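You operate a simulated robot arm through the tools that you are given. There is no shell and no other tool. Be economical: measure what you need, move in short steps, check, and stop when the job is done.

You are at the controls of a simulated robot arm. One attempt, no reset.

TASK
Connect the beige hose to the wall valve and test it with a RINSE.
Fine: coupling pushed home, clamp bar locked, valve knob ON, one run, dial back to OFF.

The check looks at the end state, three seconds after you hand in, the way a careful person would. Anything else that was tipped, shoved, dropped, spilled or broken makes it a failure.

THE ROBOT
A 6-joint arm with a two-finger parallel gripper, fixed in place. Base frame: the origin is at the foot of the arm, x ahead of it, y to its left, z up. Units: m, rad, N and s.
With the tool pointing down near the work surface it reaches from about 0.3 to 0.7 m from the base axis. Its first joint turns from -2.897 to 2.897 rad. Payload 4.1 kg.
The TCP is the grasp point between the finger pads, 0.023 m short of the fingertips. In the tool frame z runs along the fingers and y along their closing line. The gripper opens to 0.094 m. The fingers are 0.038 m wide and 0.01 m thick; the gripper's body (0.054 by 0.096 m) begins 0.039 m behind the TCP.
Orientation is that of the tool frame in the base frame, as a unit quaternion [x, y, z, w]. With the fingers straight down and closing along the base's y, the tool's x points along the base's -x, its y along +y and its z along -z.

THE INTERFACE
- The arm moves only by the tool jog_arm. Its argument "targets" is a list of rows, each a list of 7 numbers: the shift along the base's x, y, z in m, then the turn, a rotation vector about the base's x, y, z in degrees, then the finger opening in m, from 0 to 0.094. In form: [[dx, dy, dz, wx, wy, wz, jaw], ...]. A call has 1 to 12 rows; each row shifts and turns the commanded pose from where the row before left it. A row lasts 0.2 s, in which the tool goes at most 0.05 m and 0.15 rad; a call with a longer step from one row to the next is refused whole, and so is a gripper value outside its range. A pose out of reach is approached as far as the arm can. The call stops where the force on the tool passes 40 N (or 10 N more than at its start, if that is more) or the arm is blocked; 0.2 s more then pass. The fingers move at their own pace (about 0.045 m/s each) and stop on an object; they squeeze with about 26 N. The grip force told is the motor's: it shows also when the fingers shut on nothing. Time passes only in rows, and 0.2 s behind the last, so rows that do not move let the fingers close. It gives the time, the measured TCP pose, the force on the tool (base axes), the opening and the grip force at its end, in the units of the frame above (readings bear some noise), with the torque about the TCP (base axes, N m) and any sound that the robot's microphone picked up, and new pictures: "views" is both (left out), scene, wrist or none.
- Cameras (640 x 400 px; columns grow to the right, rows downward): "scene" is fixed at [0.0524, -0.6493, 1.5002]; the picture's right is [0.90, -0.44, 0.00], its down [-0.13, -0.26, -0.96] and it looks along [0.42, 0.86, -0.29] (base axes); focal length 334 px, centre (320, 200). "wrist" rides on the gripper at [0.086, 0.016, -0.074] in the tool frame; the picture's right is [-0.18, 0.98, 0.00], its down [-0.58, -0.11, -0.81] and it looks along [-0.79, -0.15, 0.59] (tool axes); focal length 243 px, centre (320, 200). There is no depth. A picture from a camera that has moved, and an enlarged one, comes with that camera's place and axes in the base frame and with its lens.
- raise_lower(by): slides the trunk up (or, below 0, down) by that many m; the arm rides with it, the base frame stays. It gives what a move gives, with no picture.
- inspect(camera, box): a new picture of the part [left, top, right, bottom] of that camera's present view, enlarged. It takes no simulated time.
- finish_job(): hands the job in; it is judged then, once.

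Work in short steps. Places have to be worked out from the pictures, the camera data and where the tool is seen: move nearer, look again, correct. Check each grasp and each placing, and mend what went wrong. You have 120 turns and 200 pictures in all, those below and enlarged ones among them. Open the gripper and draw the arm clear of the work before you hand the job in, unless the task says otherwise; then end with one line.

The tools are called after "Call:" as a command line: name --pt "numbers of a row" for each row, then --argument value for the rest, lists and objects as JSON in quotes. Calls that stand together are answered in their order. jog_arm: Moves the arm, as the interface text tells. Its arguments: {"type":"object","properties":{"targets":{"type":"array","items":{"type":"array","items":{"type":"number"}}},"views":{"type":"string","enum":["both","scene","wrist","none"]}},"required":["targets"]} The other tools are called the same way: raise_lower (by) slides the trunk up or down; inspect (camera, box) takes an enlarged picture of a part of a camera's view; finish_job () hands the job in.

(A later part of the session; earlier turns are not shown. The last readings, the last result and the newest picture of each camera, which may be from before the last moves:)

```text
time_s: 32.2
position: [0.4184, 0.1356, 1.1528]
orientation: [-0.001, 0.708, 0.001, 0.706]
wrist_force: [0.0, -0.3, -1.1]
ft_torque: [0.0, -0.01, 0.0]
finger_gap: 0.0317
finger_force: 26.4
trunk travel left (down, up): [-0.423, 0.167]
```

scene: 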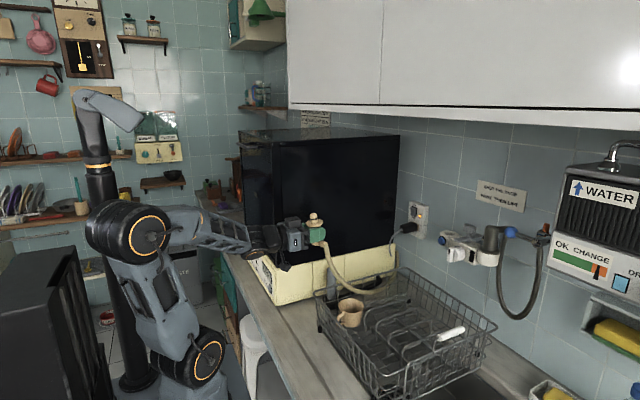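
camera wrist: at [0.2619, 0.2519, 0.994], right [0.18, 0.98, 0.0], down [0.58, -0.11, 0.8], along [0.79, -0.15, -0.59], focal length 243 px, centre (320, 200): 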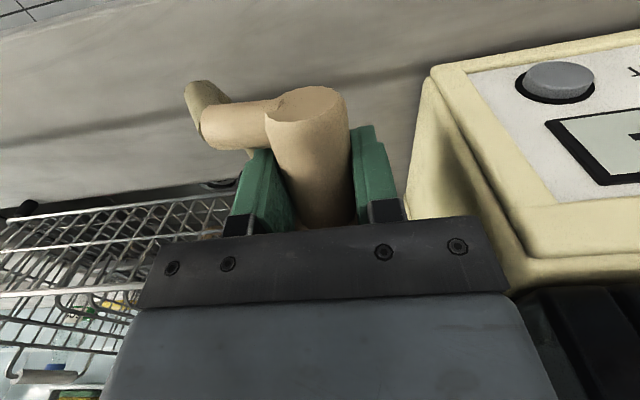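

Good: nose up, hose free. Now I'll roll 180° about x, shifting slightly toward -y for clearance from the dishwasher.

Call:
jog_arm --pt "0 -0.005 0.005 8.2 0 0 0.0" --pt "0 -0.005 0.005 8.2 0 0 0.0" --pt "0 -0.005 0.005 8.2 0 0 0.0" --pt "0 -0.005 0.005 8.2 0 0 0.0" --pt "0 -0.005 0.005 8.2 0 0 0.0" --pt "0 -0.005 0.005 8.2 0 0 0.0" --pt "0 0 0.005 8.2 0 0 0.0" --pt "0 0 0.005 8.2 0 0 0.0" --pt "0 0 0.005 8.2 0 0 0.0" --pt "0 0 0.005 8.2 0 0 0.0" --pt "0 0 0 8 0 0 0.0" --views "scene"

Call:
jog_arm --pt "0 0 0.005 8.2 0 0 0.0" --pt "0 0 0.005 8.2 0 0 0.0" --pt "0 0 0.005 8.2 0 0 0.0" --pt "0 0 0.005 8.2 0 0 0.0" --pt "0 0 0.005 8.2 0 0 0.0" --pt "0 0 0.005 8.2 0 0 0.0" --pt "0 0 0.005 8.2 0 0 0.0" --pt "0 0 0.005 8.2 0 0 0.0" --pt "0 0 0.005 8.2 0 0 0.0" --pt "0 0 0.005 8.2 0 0 0.0" --pt "0 0 0 8 0 0 0.0" --views "both"

```text
time_s: 34.8
position: [0.3771, 0.1181, 1.2638]
orientation: [0.497, 0.555, 0.463, 0.481]
wrist_force: [-0.1, 0.3, -0.4]
ft_torque: [0.01, 0.04, 0.02]
finger_gap: 0.0313
finger_force: 26.1
out of reach, approached as far as the arm can: row 6, 7, 8, 9, 10, 11
trunk travel left (down, up): [-0.423, 0.167]
stopped in row 11: the arm was blocked; the commanded pose is now the measured one
```

scene: 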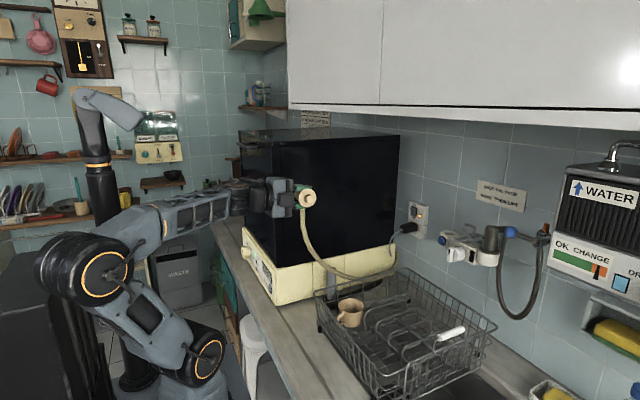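

```text
time_s: 35.6
position: [0.3694, 0.1519, 1.2804]
orientation: [0.556, 0.527, 0.562, 0.312]
wrist_force: [0.0, 1.1, -1.2]
ft_torque: [0.0, 0.0, -0.02]
finger_gap: 0.0313
finger_force: 26.2
out of reach, approached as far as the arm can: row 1, 2, 3, 4
trunk travel left (down, up): [-0.423, 0.167]
stopped in row 4: the arm was blocked; the commanded pose is now the measured one
camera wrist: at [0.2864, 0.2112, 1.3353], right [0.27, -0.42, 0.87], down [-0.69, -0.71, -0.13], along [0.68, -0.56, -0.48], focal length 243 px, centre (320, 200)
```

scene: 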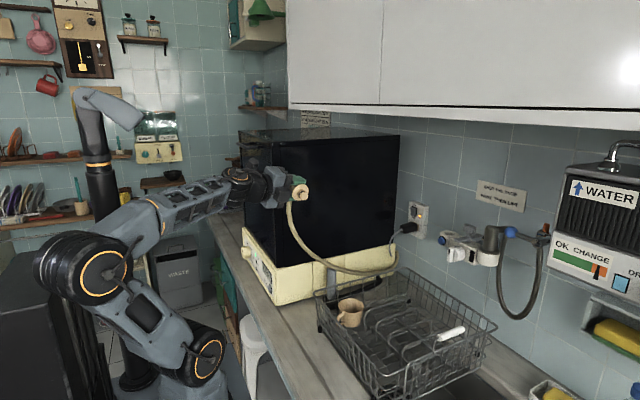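
wrist: 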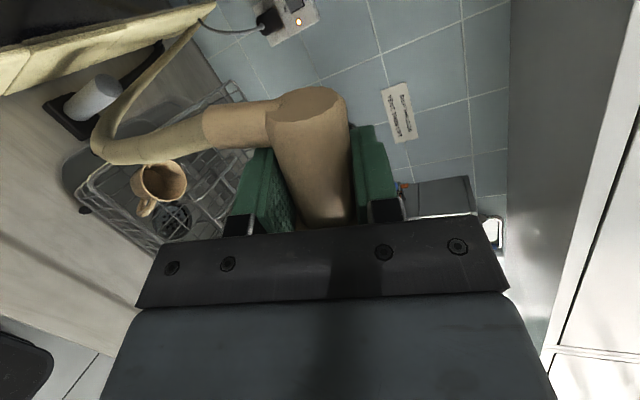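

The arm folded up too close to its base and drifted. I'll move outward to the region where the roll worked before, then check.

Call:
jog_arm --pt "0.02 -0.02 -0.01 0 0 0 0.0" --pt "0.02 -0.03 -0.01 0 0 0 0.0" --pt "0.02 -0.03 -0.01 0 0 0 0.0" --pt "0.03 -0.03 -0.01 0 0 0 0.0" --pt "0.03 -0.03 -0.01 0 0 0 0.0" --views "scene"

```text
time_s: 36.8
position: [0.482, 0.0162, 1.2395]
orientation: [0.549, 0.527, 0.566, 0.318]
wrist_force: [0.5, 0.1, 1.1]
ft_torque: [0.02, 0.11, 0.02]
finger_gap: 0.0318
finger_force: 26.1
out of reach, approached as far as the arm can: row 3
trunk travel left (down, up): [-0.423, 0.167]
```

scene: 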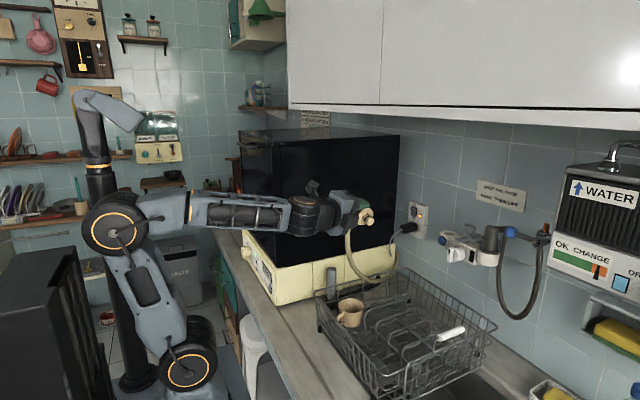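

The arm is back in a good posture. The remaining turn to the insertion orientation is about (73.8, 1.5, -18.2)°, which I'll do in ten steps.

Call:
jog_arm --pt "0 -0.004 0 7.38 0.15 -1.82 0.0" --pt "0 -0.004 0 7.38 0.15 -1.82 0.0" --pt "0 -0.004 0 7.38 0.15 -1.82 0.0" --pt "0 -0.004 0 7.38 0.15 -1.82 0.0" --pt "0 0 0 7.38 0.15 -1.82 0.0" --pt "0 0 0 7.38 0.15 -1.82 0.0" --pt "0 0 0 7.38 0.15 -1.82 0.0" --pt "0 0 0 7.38 0.15 -1.82 0.0" --pt "0 0 0 7.38 0.15 -1.82 0.0" --pt "0 0 0 7.38 0.15 -1.82 0.0" --views "both"

```text
time_s: 39.0
position: [0.4789, -0.0188, 1.2448]
orientation: [0.707, -0.01, 0.707, -0.008]
wrist_force: [-0.2, 0.0, -1.2]
ft_torque: [-0.03, 0.0, -0.02]
finger_gap: 0.0314
finger_force: 25.8
out of reach, approached as far as the arm can: row 9, 10
trunk travel left (down, up): [-0.423, 0.167]
camera wrist: at [0.4046, -0.0364, 1.3311], right [0.0, -0.98, -0.21], down [-0.81, 0.12, -0.58], along [0.59, 0.17, -0.79], focal length 243 px, centre (320, 200)
```

scene: 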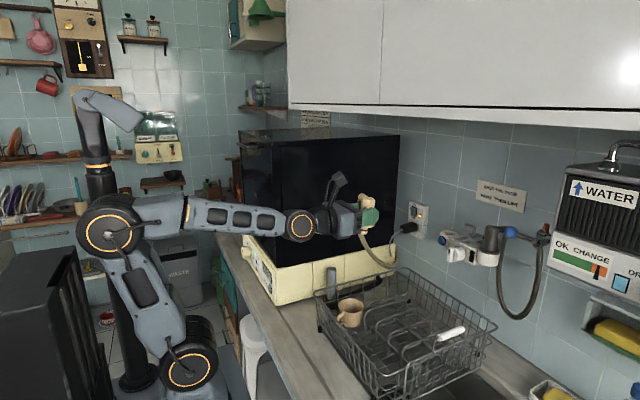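
wrist: 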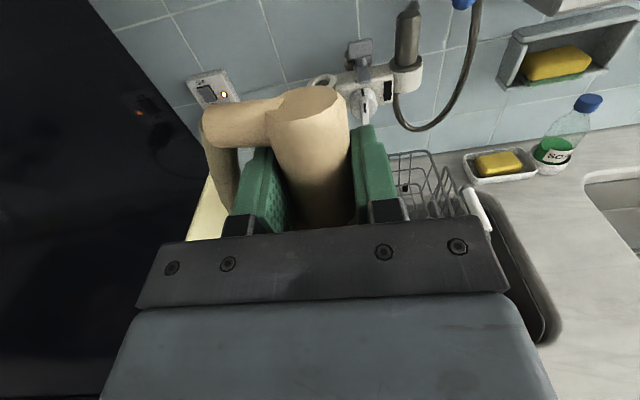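

The coupling is nose-down with the camera on top. I estimate the socket axis at about [0.79, 0.004] with its top at z≈1.124. I'll move closer, offset to +y, to refine that.

Call:
jog_arm --pt "0.03 0.01 0 0 0 0 0.0" --pt "0.04 0.014 0 0 0 0 0.0" --pt "0.04 0.014 0 0 0 0 0.0" --pt "0.04 0.014 0 0 0 0 0.0" --pt "0.04 0.014 0 0 0 0 0.0" --pt "0 0 0 0 0 0 0" --views "both"

Call:
inspect --camera "scene" --box '[380, 170, 520, 280]'

Call:
inspect --camera "wrist" --box '[280, 50, 480, 200]'

```text
time_s: 40.4
position: [0.6673, -0.0231, 1.2614]
orientation: [0.708, -0.007, 0.706, -0.009]
wrist_force: [0.4, -0.3, -0.7]
ft_torque: [-0.01, -0.05, -0.02]
finger_gap: 0.0313
finger_force: 26.3
out of reach, approached as far as the arm can: row 1, 2, 3, 4, 5
trunk travel left (down, up): [-0.423, 0.167]
camera wrist: at [0.5924, -0.0405, 1.3491], right [0.0, -0.98, -0.21], down [-0.81, 0.12, -0.58], along [0.59, 0.17, -0.79], focal length 243 px, centre (320, 200)
```

scene: 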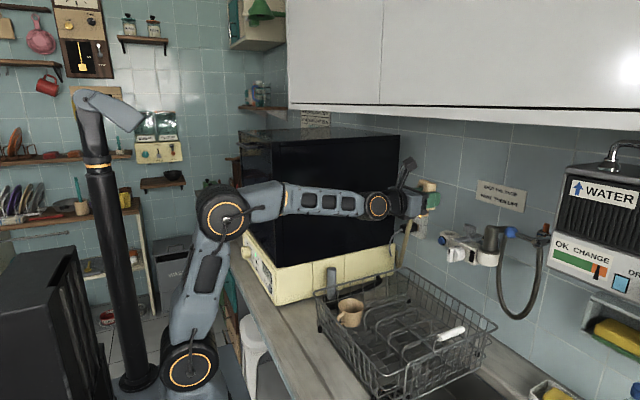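
wrist: 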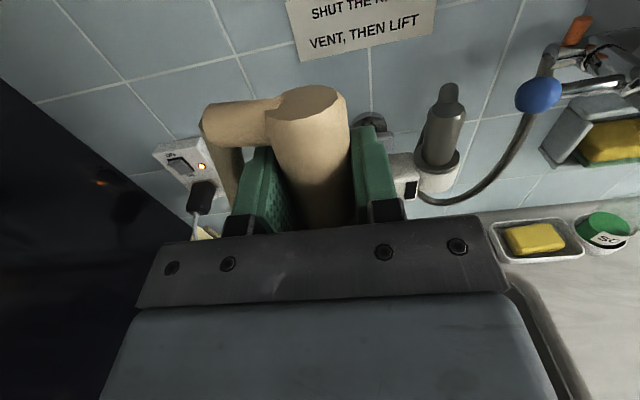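

```text
3.64 times, centred on (450, 225) of scene
camera zoom: at [0.0524, -0.6493, 1.5002], right [0.9, -0.44, 0.0], down [-0.13, -0.26, -0.96], along [0.42, 0.86, -0.29], focal length 1216 px, centre (-153, 109)
```

zoom: 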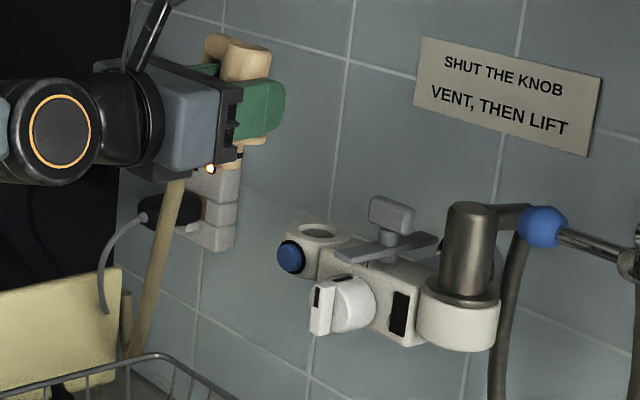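

```text
2.67 times, centred on (380, 125) of wrist
camera zoom: at [0.5924, -0.0405, 1.3491], right [0.0, -0.98, -0.21], down [-0.81, 0.12, -0.58], along [0.59, 0.17, -0.79], focal length 647 px, centre (160, 400)
```

zoom: 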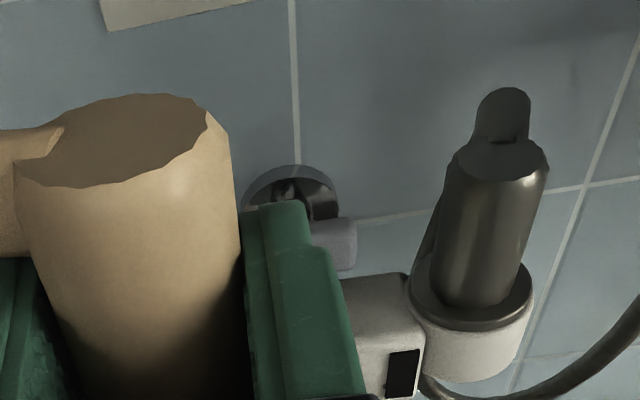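

The arm can't reach further +y at this exact heading because of a wrist limit. The coupling only needs to be vertical, so I'll yaw a few degrees about z, which should free it, and correct a 1° tilt.

Call:
jog_arm --pt "0 0 0 -0.6 0 3 0.0" --pt "0 0 0 -0.6 0 3 0.0" --pt "0 0 0 0 0 2 0.0" --pt "0 0 0 0 0 0 0" --views "wrist"

```text
time_s: 41.4
position: [0.6669, -0.0229, 1.2634]
orientation: [0.706, 0.047, 0.705, -0.048]
wrist_force: [0.4, -0.6, -1.2]
ft_torque: [0.0, 0.02, 0.03]
finger_gap: 0.0318
finger_force: 26.2
trunk travel left (down, up): [-0.423, 0.167]
camera wrist: at [0.595, -0.0485, 1.3506], right [0.13, -0.97, -0.19], down [-0.81, 0.0, -0.58], along [0.57, 0.23, -0.79], focal length 243 px, centre (320, 200)
```

wrist: 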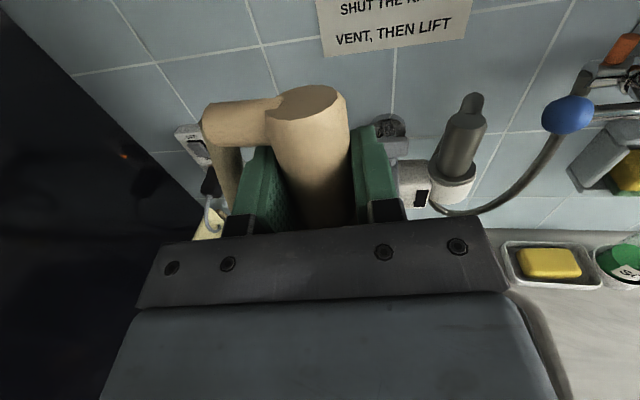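

Reach is freed and the coupling is vertical. I'll offset to +y to see the socket beside the fingers.

Call:
jog_arm --pt "0 0.03 0 0 0 0 0.0" --pt "0 0.03 0 0 0 0 0.0" --pt "0 0.02 0 0 0 0 0.0" --views "wrist"

Call:
inspect --camera "wrist" --box '[340, 80, 500, 220]'

```text
time_s: 42.2
position: [0.6672, 0.059, 1.2639]
orientation: [0.706, 0.047, 0.706, -0.047]
wrist_force: [0.2, 0.4, -0.7]
ft_torque: [0.03, 0.01, -0.01]
finger_gap: 0.0314
finger_force: 25.8
trunk travel left (down, up): [-0.423, 0.167]
camera wrist: at [0.5942, 0.0328, 1.3522], right [0.13, -0.97, -0.18], down [-0.81, 0.0, -0.58], along [0.57, 0.23, -0.79], focal length 243 px, centre (320, 200)
```

wrist: 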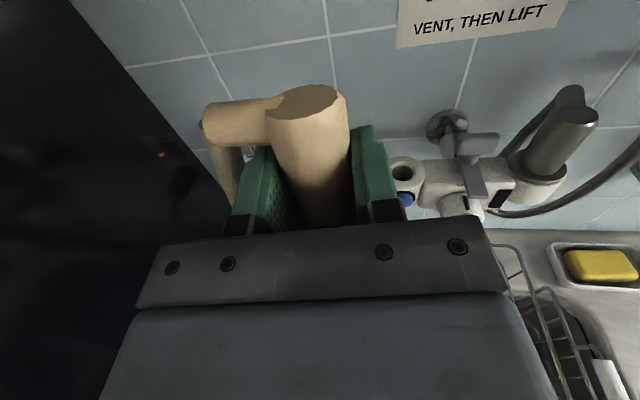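

```text
2.86 times, centred on (420, 150) of wrist
camera zoom: at [0.5942, 0.0328, 1.3522], right [0.13, -0.97, -0.18], down [-0.81, 0.0, -0.58], along [0.57, 0.23, -0.79], focal length 693 px, centre (34, 343)
```

zoom: 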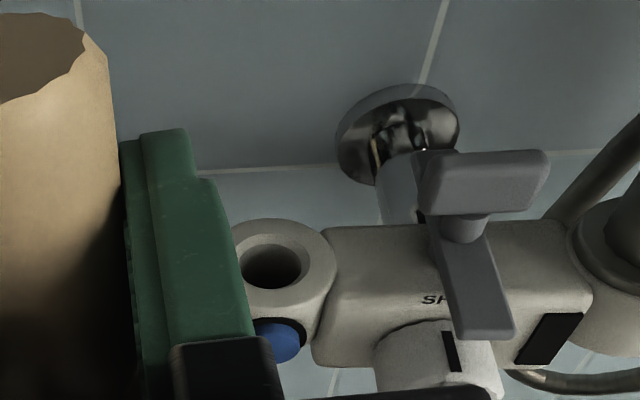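

The socket is visible: estimated axis [0.794, 0.003], top z≈1.130. I'll get closer, still offset, for a sharper fix.

Call:
jog_arm --pt "0.03 0 -0.02 0 0 0 0.0" --pt "0.03 0 -0.02 0 0 0 0.0" --pt "0 0 -0.02 0 0 0 0.0" --pt "0 0 0 0 0 0 0" --views "wrist"

Call:
inspect --camera "wrist" --box '[340, 100, 500, 220]'

Call:
inspect --camera "scene" --box '[410, 170, 510, 270]'

```text
time_s: 43.2
position: [0.7263, 0.0576, 1.2051]
orientation: [0.707, 0.05, 0.704, -0.051]
wrist_force: [0.1, -0.4, -1.1]
ft_torque: [0.0, 0.0, 0.0]
finger_gap: 0.0315
finger_force: 26.1
trunk travel left (down, up): [-0.423, 0.167]
camera wrist: at [0.6554, 0.0298, 1.2924], right [0.14, -0.97, -0.18], down [-0.82, -0.01, -0.58], along [0.56, 0.23, -0.79], focal length 243 px, centre (320, 200)
```

wrist: 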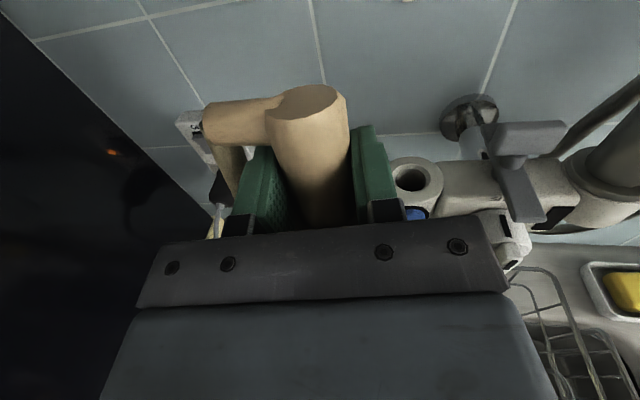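

```text
3.33 times, centred on (420, 160) of wrist
camera zoom: at [0.6554, 0.0298, 1.2924], right [0.14, -0.97, -0.18], down [-0.82, -0.01, -0.58], along [0.56, 0.23, -0.79], focal length 809 px, centre (-13, 333)
```

zoom: 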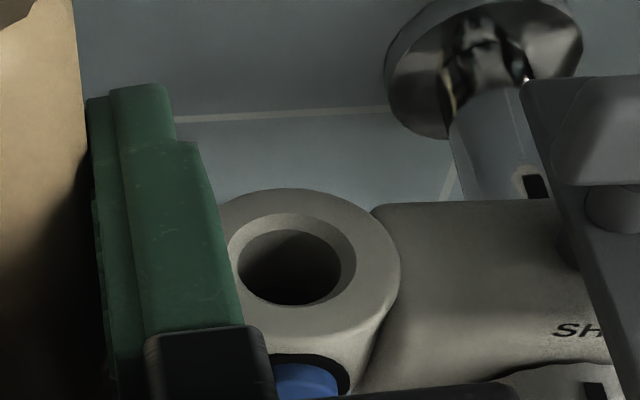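

```text
4.00 times, centred on (460, 220) of scene
camera zoom: at [0.0524, -0.6493, 1.5002], right [0.9, -0.44, 0.0], down [-0.13, -0.26, -0.96], along [0.42, 0.86, -0.29], focal length 1338 px, centre (-240, 120)
```

zoom: 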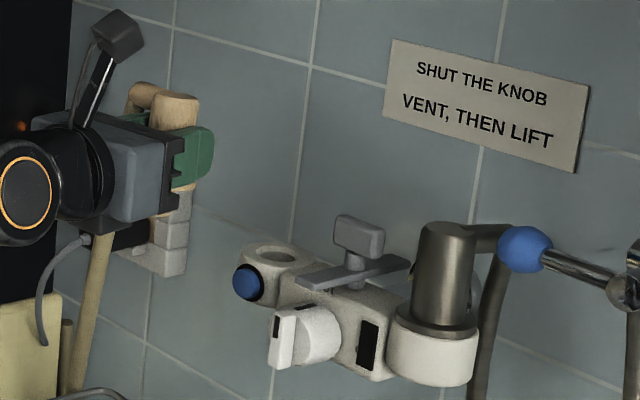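

The refined socket axis is [0.7925, 0.003] with its top at about 1.132 and a hole with a chamfer about 32 mm across, against a nose of about 22 mm. I'll hover above it and check alignment in the scene view.

Call:
jog_arm --pt "0.022 -0.018 0 0 0 0 0.0" --pt "0.022 -0.018 0 0 0 0 0.0" --pt "0.019 -0.019 0 0 0 0 0.0" --pt "0 0 0 0 0 0 0" --views "both"

Call:
inspect --camera "scene" --box '[430, 180, 510, 270]'

```text
time_s: 44.2
position: [0.7896, 0.0035, 1.2027]
orientation: [0.706, 0.047, 0.705, -0.048]
wrist_force: [0.3, -0.2, -0.8]
ft_torque: [0.01, 0.01, 0.02]
finger_gap: 0.0315
finger_force: 26.0
trunk travel left (down, up): [-0.423, 0.167]
camera wrist: at [0.7174, -0.022, 1.2905], right [0.13, -0.97, -0.18], down [-0.81, 0.0, -0.58], along [0.57, 0.23, -0.79], focal length 243 px, centre (320, 200)
```

scene: 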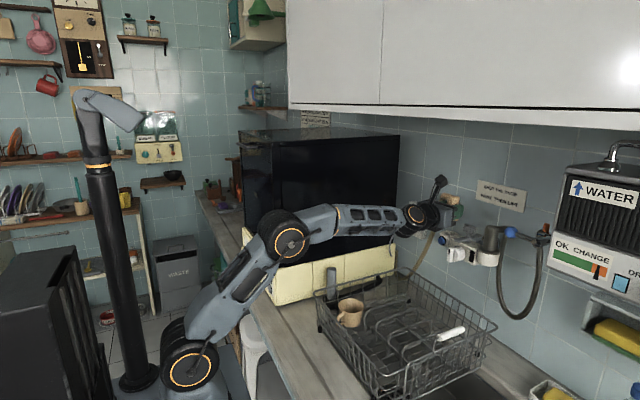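
wrist: 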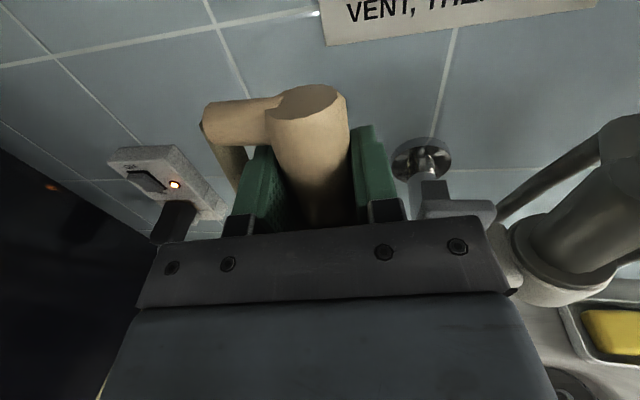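

```text
4.44 times, centred on (470, 225) of scene
camera zoom: at [0.0524, -0.6493, 1.5002], right [0.9, -0.44, 0.0], down [-0.13, -0.26, -0.96], along [0.42, 0.86, -0.29], focal length 1486 px, centre (-347, 89)
```

zoom: 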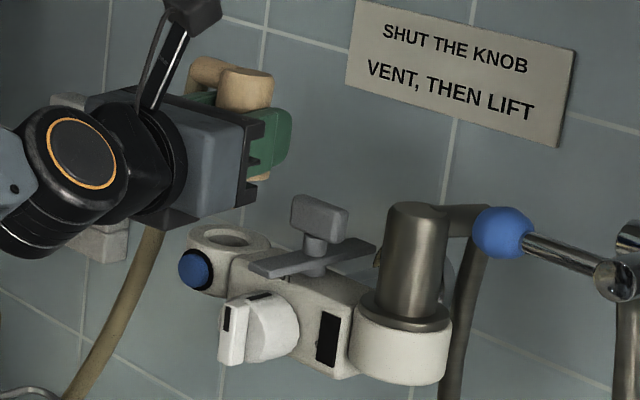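

In the scene view the coupling axis projects about 3–4 mm short of the socket in +x. I'll shift +3.5 mm and descend gently to see when the nose enters.

Call:
jog_arm --pt "0.0035 0 0 0 0 0 0.0" --pt "0 0 -0.008 0 0 0 0.0" --pt "0 0 -0.008 0 0 0 0.0" --pt "0 0 -0.006 0 0 0 0.0" --pt "0 0 0 0 0 0 0" --views "none"

Call:
inspect --camera "scene" --box '[430, 190, 500, 260]'

```text
time_s: 45.4
position: [0.794, 0.0024, 1.1813]
orientation: [0.706, 0.047, 0.705, -0.048]
wrist_force: [0.4, 0.5, -0.4]
ft_torque: [0.0, -0.02, 0.03]
finger_gap: 0.0314
finger_force: 26.4
trunk travel left (down, up): [-0.423, 0.167]
```

```text
5.71 times, centred on (465, 225) of scene
camera zoom: at [0.0524, -0.6493, 1.5002], right [0.9, -0.44, 0.0], down [-0.13, -0.26, -0.96], along [0.42, 0.86, -0.29], focal length 1911 px, centre (-509, 57)
```

zoom: 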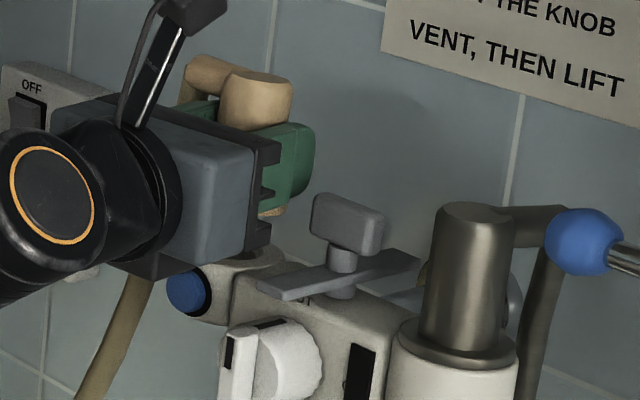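

No contact yet. I'll continue down in small steps, watching the force.

Call:
jog_arm --pt "0 0 -0.005 0 0 0 0.0" --pt "0 0 -0.004 0 0 0 0.0" --pt "0 0 -0.004 0 0 0 0.0" --pt "0 0 0 0 0 0 0" --views "none"

Call:
inspect --camera "scene" --box '[430, 190, 500, 260]'

```text
time_s: 46.4
position: [0.7925, 0.0043, 1.1727]
orientation: [0.703, 0.047, 0.708, -0.048]
wrist_force: [10.7, 1.6, 15.6]
ft_torque: [0.1, -0.35, 0.0]
finger_gap: 0.0316
finger_force: 25.9
trunk travel left (down, up): [-0.423, 0.167]
```

```text
5.71 times, centred on (465, 225) of scene
camera zoom: at [0.0524, -0.6493, 1.5002], right [0.9, -0.44, 0.0], down [-0.13, -0.26, -0.96], along [0.42, 0.86, -0.29], focal length 1911 px, centre (-509, 57)
```

zoom: 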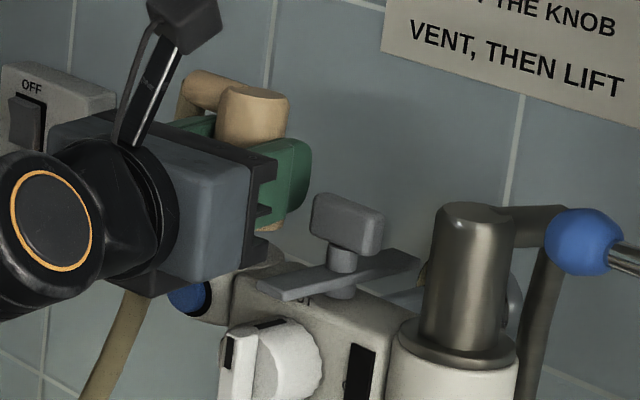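

The nose is on the chamfer and the socket pushes it toward +x (Fx +10.7), so it's a few mm short. I'll ease up, shift +3 mm in x, and go down again.

Call:
jog_arm --pt "0.002 0 0.003 0 0 0 0.0" --pt "0.002 -0.001 0 0 0 0 0.0" --pt "0 0 -0.004 0 0 0 0.0" --pt "0 0 -0.003 0 0 0 0.0" --pt "0 0 0 0 0 0 0" --views "none"

```text
time_s: 47.6
position: [0.7974, 0.0028, 1.1639]
orientation: [0.706, 0.047, 0.705, -0.048]
wrist_force: [-0.7, 1.4, -1.8]
ft_torque: [0.03, 0.03, 0.01]
finger_gap: 0.0316
finger_force: 26.1
trunk travel left (down, up): [-0.423, 0.167]
```

The force is gone at z=1.164, so the nose has entered. I'll push on down.

Call:
jog_arm --pt "0 0 -0.004 0 0 0 0.0" --pt "0 0 -0.004 0 0 0 0.0" --pt "0 0 -0.004 0 0 0 0.0" --pt "0 0 0 0 0 0 0" --views "none"

Call:
inspect --camera "scene" --box '[430, 190, 500, 260]'

```text
time_s: 48.6
position: [0.7954, 0.0012, 1.1578]
orientation: [0.703, 0.047, 0.708, -0.048]
wrist_force: [8.1, 0.3, 17.8]
ft_torque: [-0.03, -0.63, 0.09]
finger_gap: 0.0315
finger_force: 26.3
trunk travel left (down, up): [-0.423, 0.167]
```

```text
5.71 times, centred on (465, 225) of scene
camera zoom: at [0.0524, -0.6493, 1.5002], right [0.9, -0.44, 0.0], down [-0.13, -0.26, -0.96], along [0.42, 0.86, -0.29], focal length 1911 px, centre (-509, 57)
```

zoom: 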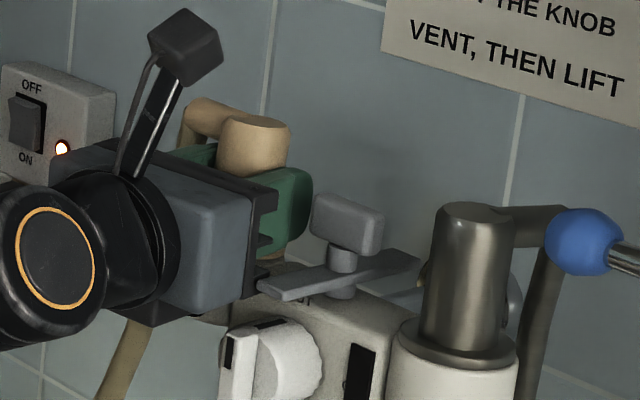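

There's vertical resistance again with Fx +8, close to seated. I'll shift +2 mm in x to relieve the side load and see.

Call:
jog_arm --pt "0.002 0 0 0 0 0 0.0" --pt "0.001 0.001 0 0 0 0 0.0" --pt "0 0 -0.002 0 0 0 0.0" --pt "0 0 0 0 0 0 0" --views "wrist"

Call:
inspect --camera "scene" --box '[440, 205, 490, 255]'

```text
time_s: 49.6
position: [0.7952, 0.0023, 1.1566]
orientation: [0.702, 0.047, 0.709, -0.047]
wrist_force: [-8.2, -2.1, 24.1]
ft_torque: [-0.08, -0.32, -0.09]
finger_gap: 0.0313
finger_force: 25.9
trunk travel left (down, up): [-0.423, 0.167]
camera wrist: at [0.7234, -0.0238, 1.244], right [0.13, -0.97, -0.18], down [-0.81, 0.0, -0.59], along [0.57, 0.23, -0.79], focal length 243 px, centre (320, 200)
```

wrist: 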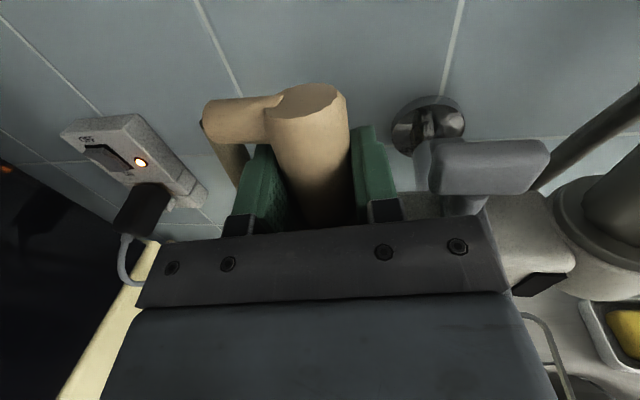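

```text
8.00 times, centred on (465, 230) of scene
camera zoom: at [0.0524, -0.6493, 1.5002], right [0.9, -0.44, 0.0], down [-0.13, -0.26, -0.96], along [0.42, 0.86, -0.29], focal length 2676 px, centre (-840, -40)
```

zoom: 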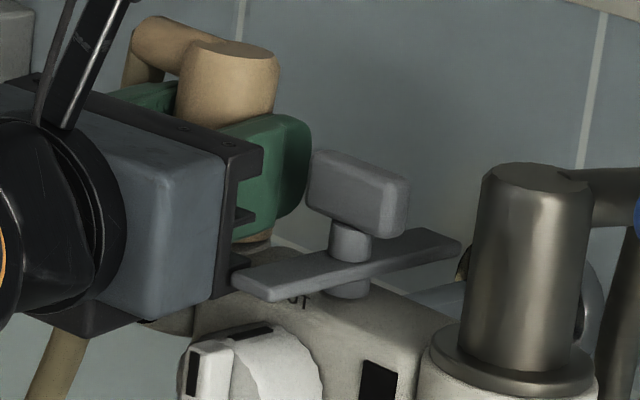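

The torque pattern (contact at about +23 mm in x) means the flange is touching on its wall side first, so the coupling is slightly tilted. I'll pitch -2° and press again.

Call:
jog_arm --pt "-0.001 0 0.001 0 -1 0 0.0" --pt "-0.001 0 0 0 -1 0 0.0" --pt "0 0 -0.002 0 0 0 0.0" --pt "0 0 0 0 0 0 0" --views "none"

```text
time_s: 50.6
position: [0.795, 0.0023, 1.1555]
orientation: [0.69, 0.048, 0.721, -0.047]
wrist_force: [-0.8, -2.3, 25.2]
ft_torque: [-0.08, -0.59, -0.1]
finger_gap: 0.0318
finger_force: 25.9
trunk travel left (down, up): [-0.423, 0.167]
```

Contact is still on the wall-side edge. I'll pitch a bit further.

Call:
jog_arm --pt "0 0 0.001 0 -1.5 0 0.0" --pt "-0.001 0 0 0 -1.5 0 0.0" --pt "0 0 -0.001 0 -1 0 0.0" --pt "0 0 0 0 0 0 0" --views "none"

```text
time_s: 51.6
position: [0.7938, 0.0028, 1.1553]
orientation: [0.665, 0.049, 0.744, -0.045]
wrist_force: [-13.8, -0.1, 21.9]
ft_torque: [0.49, 0.55, -0.01]
finger_gap: 0.0314
finger_force: 26.3
trunk travel left (down, up): [-0.423, 0.167]
```

The contact has moved to the centre in x and toward +y. I'll back off the pitch slightly, add a small roll, relieve Fx, and press.

Call:
jog_arm --pt "-0.001 0 0 0.5 1 0 0.0" --pt "-0.001 0 0 0.5 0 0 0.0" --pt "0 0 -0.001 0 0 0 0.0" --pt "0 0 0 0 0 0 0" --views "none"

Call:
inspect --camera "scene" --box '[440, 205, 490, 255]'

```text
time_s: 52.6
position: [0.7931, 0.0011, 1.1556]
orientation: [0.67, 0.043, 0.739, -0.051]
wrist_force: [5.2, -1.5, 24.5]
ft_torque: [-0.32, -0.7, 0.07]
finger_gap: 0.0314
finger_force: 26.0
trunk travel left (down, up): [-0.423, 0.167]
```

```text
8.00 times, centred on (465, 230) of scene
camera zoom: at [0.0524, -0.6493, 1.5002], right [0.9, -0.44, 0.0], down [-0.13, -0.26, -0.96], along [0.42, 0.86, -0.29], focal length 2676 px, centre (-840, -40)
```

zoom: 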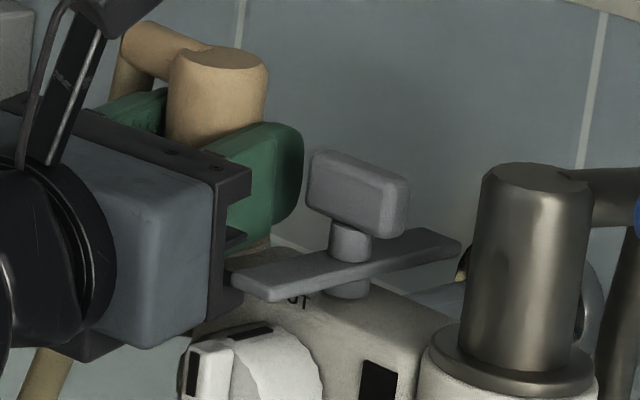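

The depth is constant at z≈1.1555, consistent with the flange on the socket rim. I'll release gently, back off, and look from closer.

Call:
jog_arm --pt "0 0 0.001 0 0.5 0 0.034" --pt "0 0 0 0 0 0 0.038" --pt "0 0 0 0 0 0 0.044" --pt "0 0 0 0 0 0 0.044" --views "wrist"

Call:
inspect --camera "scene" --box '[440, 205, 490, 255]'

```text
time_s: 53.6
position: [0.7924, 0.0037, 1.155]
orientation: [0.675, 0.043, 0.735, -0.051]
wrist_force: [-2.2, 9.4, 23.6]
ft_torque: [-0.32, 0.16, -0.05]
finger_gap: 0.0395
finger_force: 0.0
trunk travel left (down, up): [-0.423, 0.167]
camera wrist: at [0.7135, -0.0229, 1.2345], right [0.15, -0.97, -0.19], down [-0.76, 0.01, -0.65], along [0.63, 0.24, -0.74], focal length 243 px, centre (320, 200)
```

wrist: 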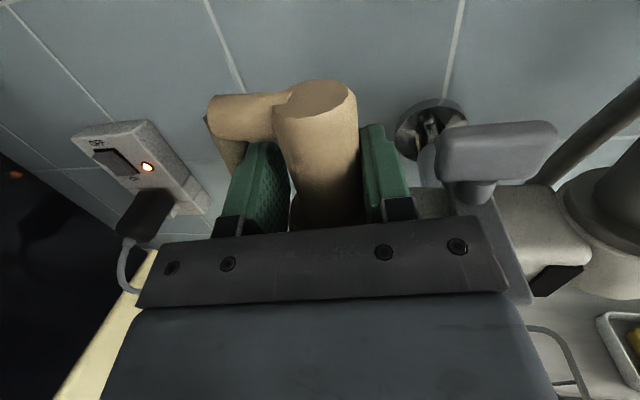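

```text
8.00 times, centred on (465, 230) of scene
camera zoom: at [0.0524, -0.6493, 1.5002], right [0.9, -0.44, 0.0], down [-0.13, -0.26, -0.96], along [0.42, 0.86, -0.29], focal length 2676 px, centre (-840, -40)
```

zoom: 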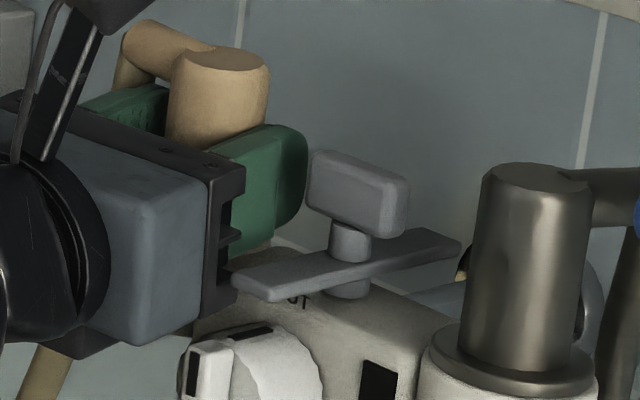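

The fingers still press on the flange after opening, at a height consistent with it seated at 1.131. I'll lift 2 mm and back straight out.

Call:
jog_arm --pt "0 0 0.003 0 0 0 0.046" --pt "-0.001 0 0.002 0 0 0 0.046" --pt "-0.02 -0.002 0 0 0 0 0.046" --pt "-0.025 -0.003 0 0 0 0 0.046" --pt "-0.03 -0.004 0 0 0 0 0.046" --pt "-0.03 -0.004 0 0 0 0 0.046" --views "wrist"

Call:
inspect --camera "scene" --box '[430, 195, 500, 265]'

```text
time_s: 55.0
position: [0.6894, -0.01, 1.1554]
orientation: [0.678, 0.041, 0.732, -0.051]
wrist_force: [0.3, 0.2, 0.4]
ft_torque: [0.0, -0.03, 0.02]
finger_gap: 0.0461
finger_force: 0.1
trunk travel left (down, up): [-0.423, 0.167]
camera wrist: at [0.6108, -0.0379, 1.2362], right [0.14, -0.97, -0.19], down [-0.77, 0.01, -0.64], along [0.63, 0.24, -0.74], focal length 243 px, centre (320, 200)
```

wrist: 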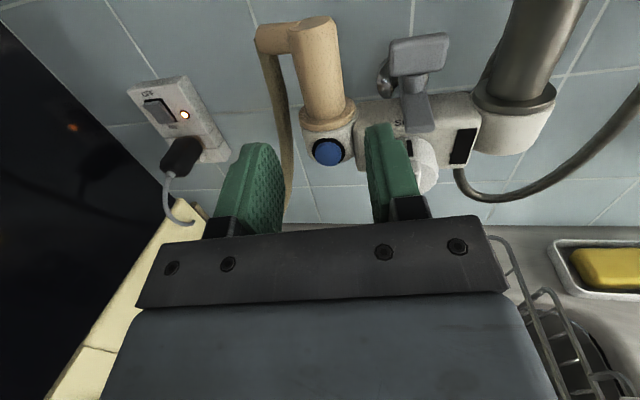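

```text
5.71 times, centred on (465, 230) of scene
camera zoom: at [0.0524, -0.6493, 1.5002], right [0.9, -0.44, 0.0], down [-0.13, -0.26, -0.96], along [0.42, 0.86, -0.29], focal length 1911 px, centre (-509, 29)
```

zoom: 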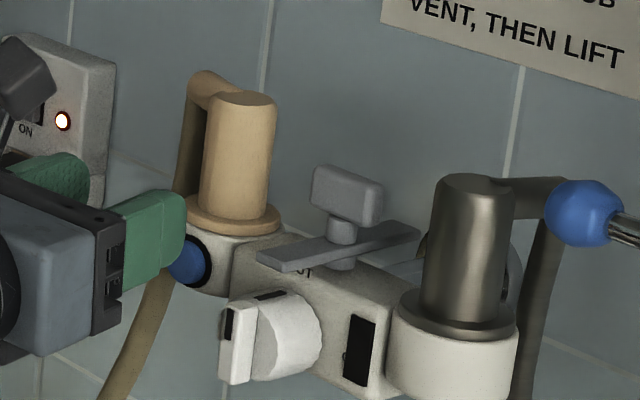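

The coupling stands upright in the socket. I'll zoom in to see whether the flange is flush.

Call:
inspect --camera "wrist" --box '[270, 60, 390, 180]'

Call:
inspect --camera "scene" --box '[445, 215, 495, 255]'

```text
3.33 times, centred on (330, 120) of wrist
camera zoom: at [0.6108, -0.0379, 1.2362], right [0.14, -0.97, -0.19], down [-0.77, 0.01, -0.64], along [0.63, 0.24, -0.74], focal length 809 px, centre (287, 467)
```

zoom: 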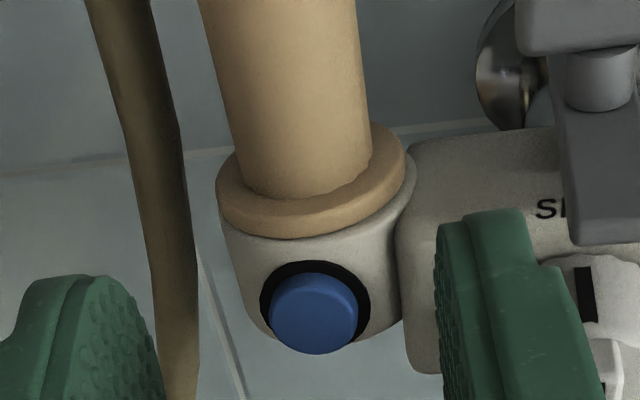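

```text
10.00 times, centred on (470, 235) of scene
camera zoom: at [0.0524, -0.6493, 1.5002], right [0.9, -0.44, 0.0], down [-0.13, -0.26, -0.96], along [0.42, 0.86, -0.29], focal length 3345 px, centre (-1180, -150)
```

zoom: 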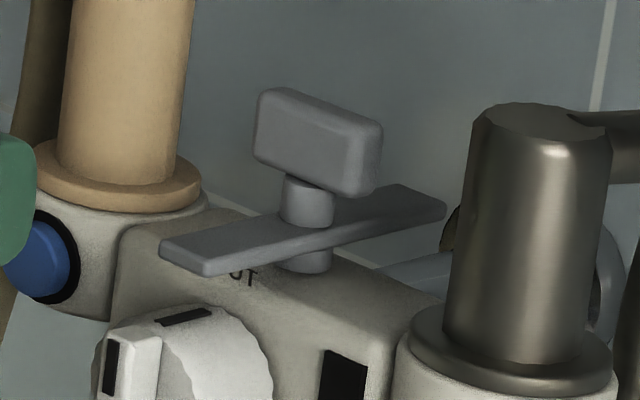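

It looks nearly flush. To be sure it's home, I'll press down on its top with the closed fingers, first moving up and over it.

Call:
jog_arm --pt "0 0 0.03 0 2.2 0 0.02" --pt "0 0.002 0.04 0 2.2 0 0.0" --pt "0.02 0.003 0.03 0 0 0 0.0" --pt "0.04 0.005 0 0 0 0 0.0" --pt "0.043 0.003 0 0 0 0 0.0" --pt "0 0 0 0 0 0 0" --views "both"

Call:
inspect --camera "scene" --box '[430, 175, 500, 245]'

```text
time_s: 56.4
position: [0.7909, 0.0026, 1.2559]
orientation: [0.705, 0.04, 0.706, -0.052]
wrist_force: [0.9, 0.6, 0.2]
ft_torque: [-0.04, 0.01, -0.01]
finger_gap: 0.0
finger_force: 26.3
trunk travel left (down, up): [-0.423, 0.167]
camera wrist: at [0.7193, -0.0248, 1.3425], right [0.13, -0.97, -0.2], down [-0.81, 0.01, -0.58], along [0.57, 0.24, -0.79], focal length 243 px, centre (320, 200)
```

scene: 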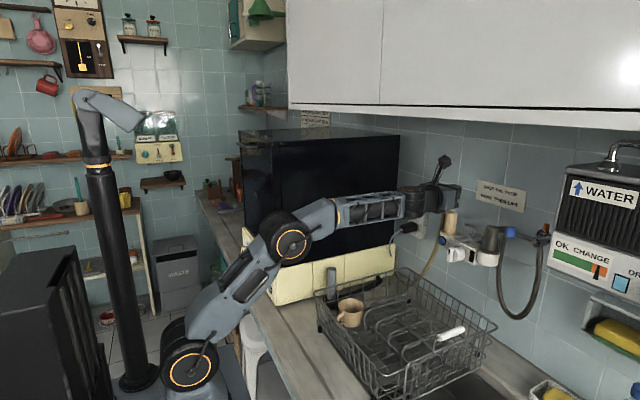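
wrist: 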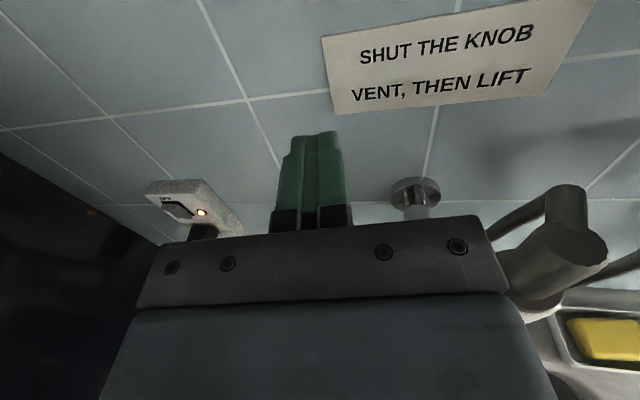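

```text
5.71 times, centred on (465, 210) of scene
camera zoom: at [0.0524, -0.6493, 1.5002], right [0.9, -0.44, 0.0], down [-0.13, -0.26, -0.96], along [0.42, 0.86, -0.29], focal length 1911 px, centre (-509, 143)
```

zoom: 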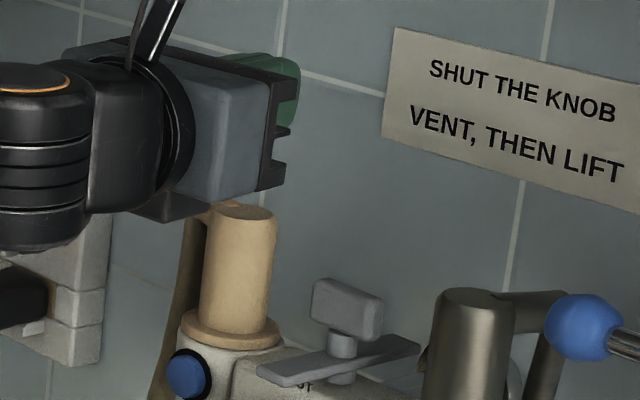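

The fingers are above the coupling top. I'll press down until the force stop.

Call:
jog_arm --pt "0.005 0 -0.02 0 0 0 0.0" --pt "0 0 -0.01 0 0 0 0.0" --pt "0 0 -0.006 0 0 0 0.0" --pt "0 0 -0.006 0 0 0 0.0" --pt "0 0 -0.006 0 0 0 0.0" --pt "0 0 -0.006 0 0 0 0.0" --pt "0 0 -0.006 0 0 0 0.0" --views "none"

```text
time_s: 57.9
position: [0.7934, 0.0032, 1.2146]
orientation: [0.695, 0.042, 0.715, -0.054]
wrist_force: [1.1, -0.6, 8.0]
ft_torque: [-0.07, 0.04, 0.03]
finger_gap: 0.0
finger_force: 26.4
trunk travel left (down, up): [-0.423, 0.167]
stopped in row 7: the force on the tool passed its limit at 43 N (the readings are from after the stop); the commanded pose is now the measured one
```

I pressed with 43 N and it held at z≈1.2146, so the coupling is home. Next is the clamp bar: post at about (0.791,-0.0585), bar at z≈1.141. I'll back off, straighten the yaw, and position the closed fingers on the -y side of the bar's near end.

Call:
jog_arm --pt "0 0 0.03 0 0.7 0 0.0" --pt "-0.03 0 0 0 0 -3 0.0" --pt "-0.035 -0.02 0 0 0 -3 0.0" --pt "-0.035 -0.04 -0.02 0 0 0 0.0" --pt "0 -0.03 -0.04 0 0 0 0.0" --pt "0 0 -0.03 0 0 0 0.0" --pt "0 0 0 0 0 0 0" --views "both"

Call:
inspect --camera "scene" --box '[430, 195, 500, 265]'

Call:
inspect --camera "wrist" --box '[220, 60, 420, 220]'

```text
refused: row 4 steps farther than a row can; nothing moved
```

```text
5.71 times, centred on (465, 230) of scene
camera zoom: at [0.0524, -0.6493, 1.5002], right [0.9, -0.44, 0.0], down [-0.13, -0.26, -0.96], along [0.42, 0.86, -0.29], focal length 1911 px, centre (-509, 29)
```

zoom: 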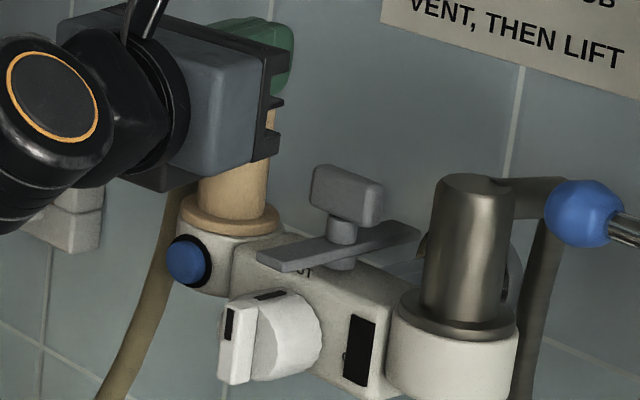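

```text
2.50 times, centred on (320, 140) of wrist
camera zoom: at [0.7203, -0.0246, 1.2991], right [0.14, -0.97, -0.2], down [-0.8, 0.01, -0.6], along [0.59, 0.24, -0.77], focal length 606 px, centre (320, 350)
```

zoom: 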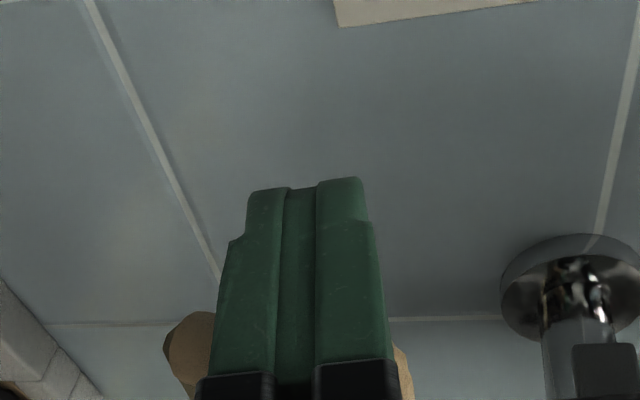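

One row was too long, so nothing moved. I'm resending with smaller steps.

Call:
jog_arm --pt "0 0 0.03 0 0.7 0 0.0" --pt "-0.03 0 0 0 0 -3 0.0" --pt "-0.035 -0.02 0 0 0 -3 0.0" --pt "-0.03 -0.03 0 0 0 0 0.0" --pt "0 -0.035 -0.02 0 0 0 0.0" --pt "0 0 -0.04 0 0 0 0.0" --pt "0 0 -0.025 0 0 0 0.0" --pt "0 0 0 0 0 0 0" --views "wrist"

Call:
inspect --camera "scene" --box '[430, 195, 500, 265]'

Call:
inspect --camera "wrist" --box '[220, 60, 420, 220]'

```text
time_s: 59.7
position: [0.7001, -0.0826, 1.1567]
orientation: [0.702, 0.005, 0.711, -0.018]
wrist_force: [-0.1, 0.6, -0.5]
ft_torque: [-0.03, -0.01, -0.02]
finger_gap: 0.0002
finger_force: 26.4
trunk travel left (down, up): [-0.423, 0.167]
camera wrist: at [0.6244, -0.101, 1.2422], right [0.03, -0.98, -0.2], down [-0.8, 0.09, -0.59], along [0.6, 0.18, -0.78], focal length 243 px, centre (320, 200)
```

wrist: 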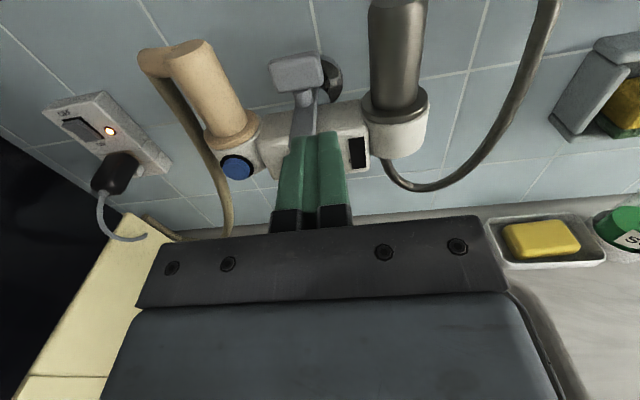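

```text
5.71 times, centred on (465, 230) of scene
camera zoom: at [0.0524, -0.6493, 1.5002], right [0.9, -0.44, 0.0], down [-0.13, -0.26, -0.96], along [0.42, 0.86, -0.29], focal length 1911 px, centre (-509, 29)
```

zoom: 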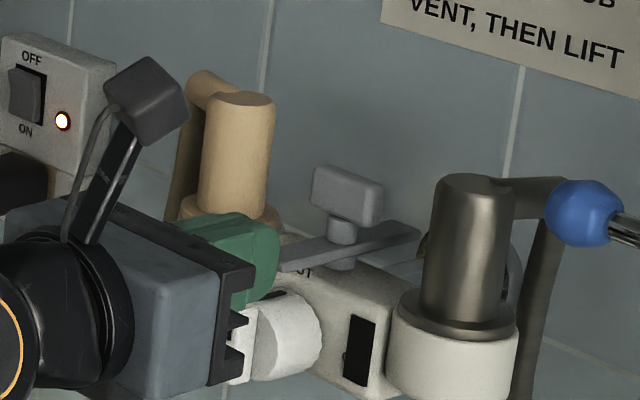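

```text
2.50 times, centred on (320, 140) of wrist
camera zoom: at [0.6244, -0.101, 1.2422], right [0.03, -0.98, -0.2], down [-0.8, 0.09, -0.59], along [0.6, 0.18, -0.78], focal length 606 px, centre (320, 350)
```

zoom: 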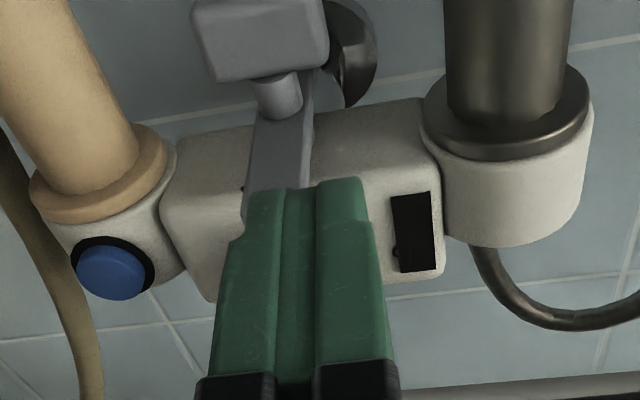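

The fingertips are in front of the bar's end. I'll shift -y, advance alongside it, and look.

Call:
jog_arm --pt "0 -0.012 0 0 0 0 0.0" --pt "0.02 0 -0.003 0 0 0 0.0" --pt "0.018 0 0 0 0 0 0.0" --pt "0 0 0 0 0 0 0" --views "wrist"

Call:
inspect --camera "wrist" --box '[220, 60, 420, 220]'

Call:
inspect --camera "scene" --box '[440, 205, 500, 255]'

```text
time_s: 60.7
position: [0.7392, -0.0929, 1.1543]
orientation: [0.703, 0.005, 0.711, -0.017]
wrist_force: [0.3, -0.5, 0.3]
ft_torque: [0.0, 0.02, -0.02]
finger_gap: 0.0
finger_force: 26.5
trunk travel left (down, up): [-0.423, 0.167]
camera wrist: at [0.6631, -0.113, 1.2392], right [0.03, -0.98, -0.2], down [-0.8, 0.09, -0.59], along [0.6, 0.18, -0.78], focal length 243 px, centre (320, 200)
```

wrist: 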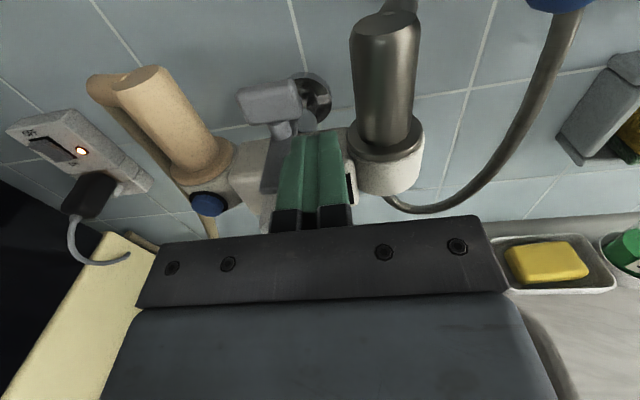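

```text
2.50 times, centred on (320, 140) of wrist
camera zoom: at [0.6631, -0.113, 1.2392], right [0.03, -0.98, -0.2], down [-0.8, 0.09, -0.59], along [0.6, 0.18, -0.78], focal length 606 px, centre (320, 350)
```

zoom: 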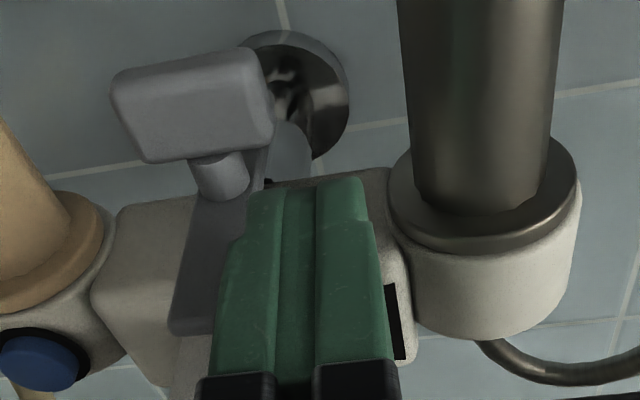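

```text
8.00 times, centred on (470, 230) of scene
camera zoom: at [0.0524, -0.6493, 1.5002], right [0.9, -0.44, 0.0], down [-0.13, -0.26, -0.96], along [0.42, 0.86, -0.29], focal length 2676 px, centre (-880, -40)
```

zoom: 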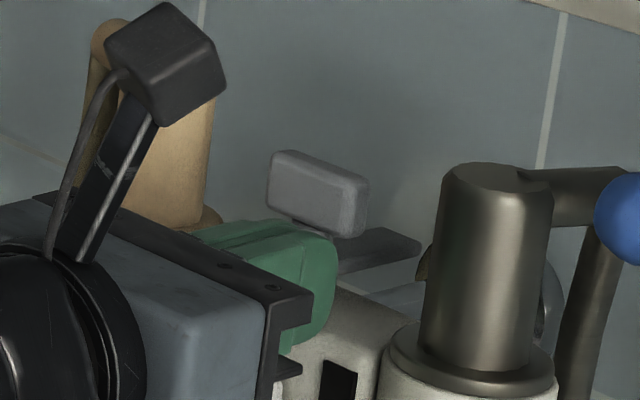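

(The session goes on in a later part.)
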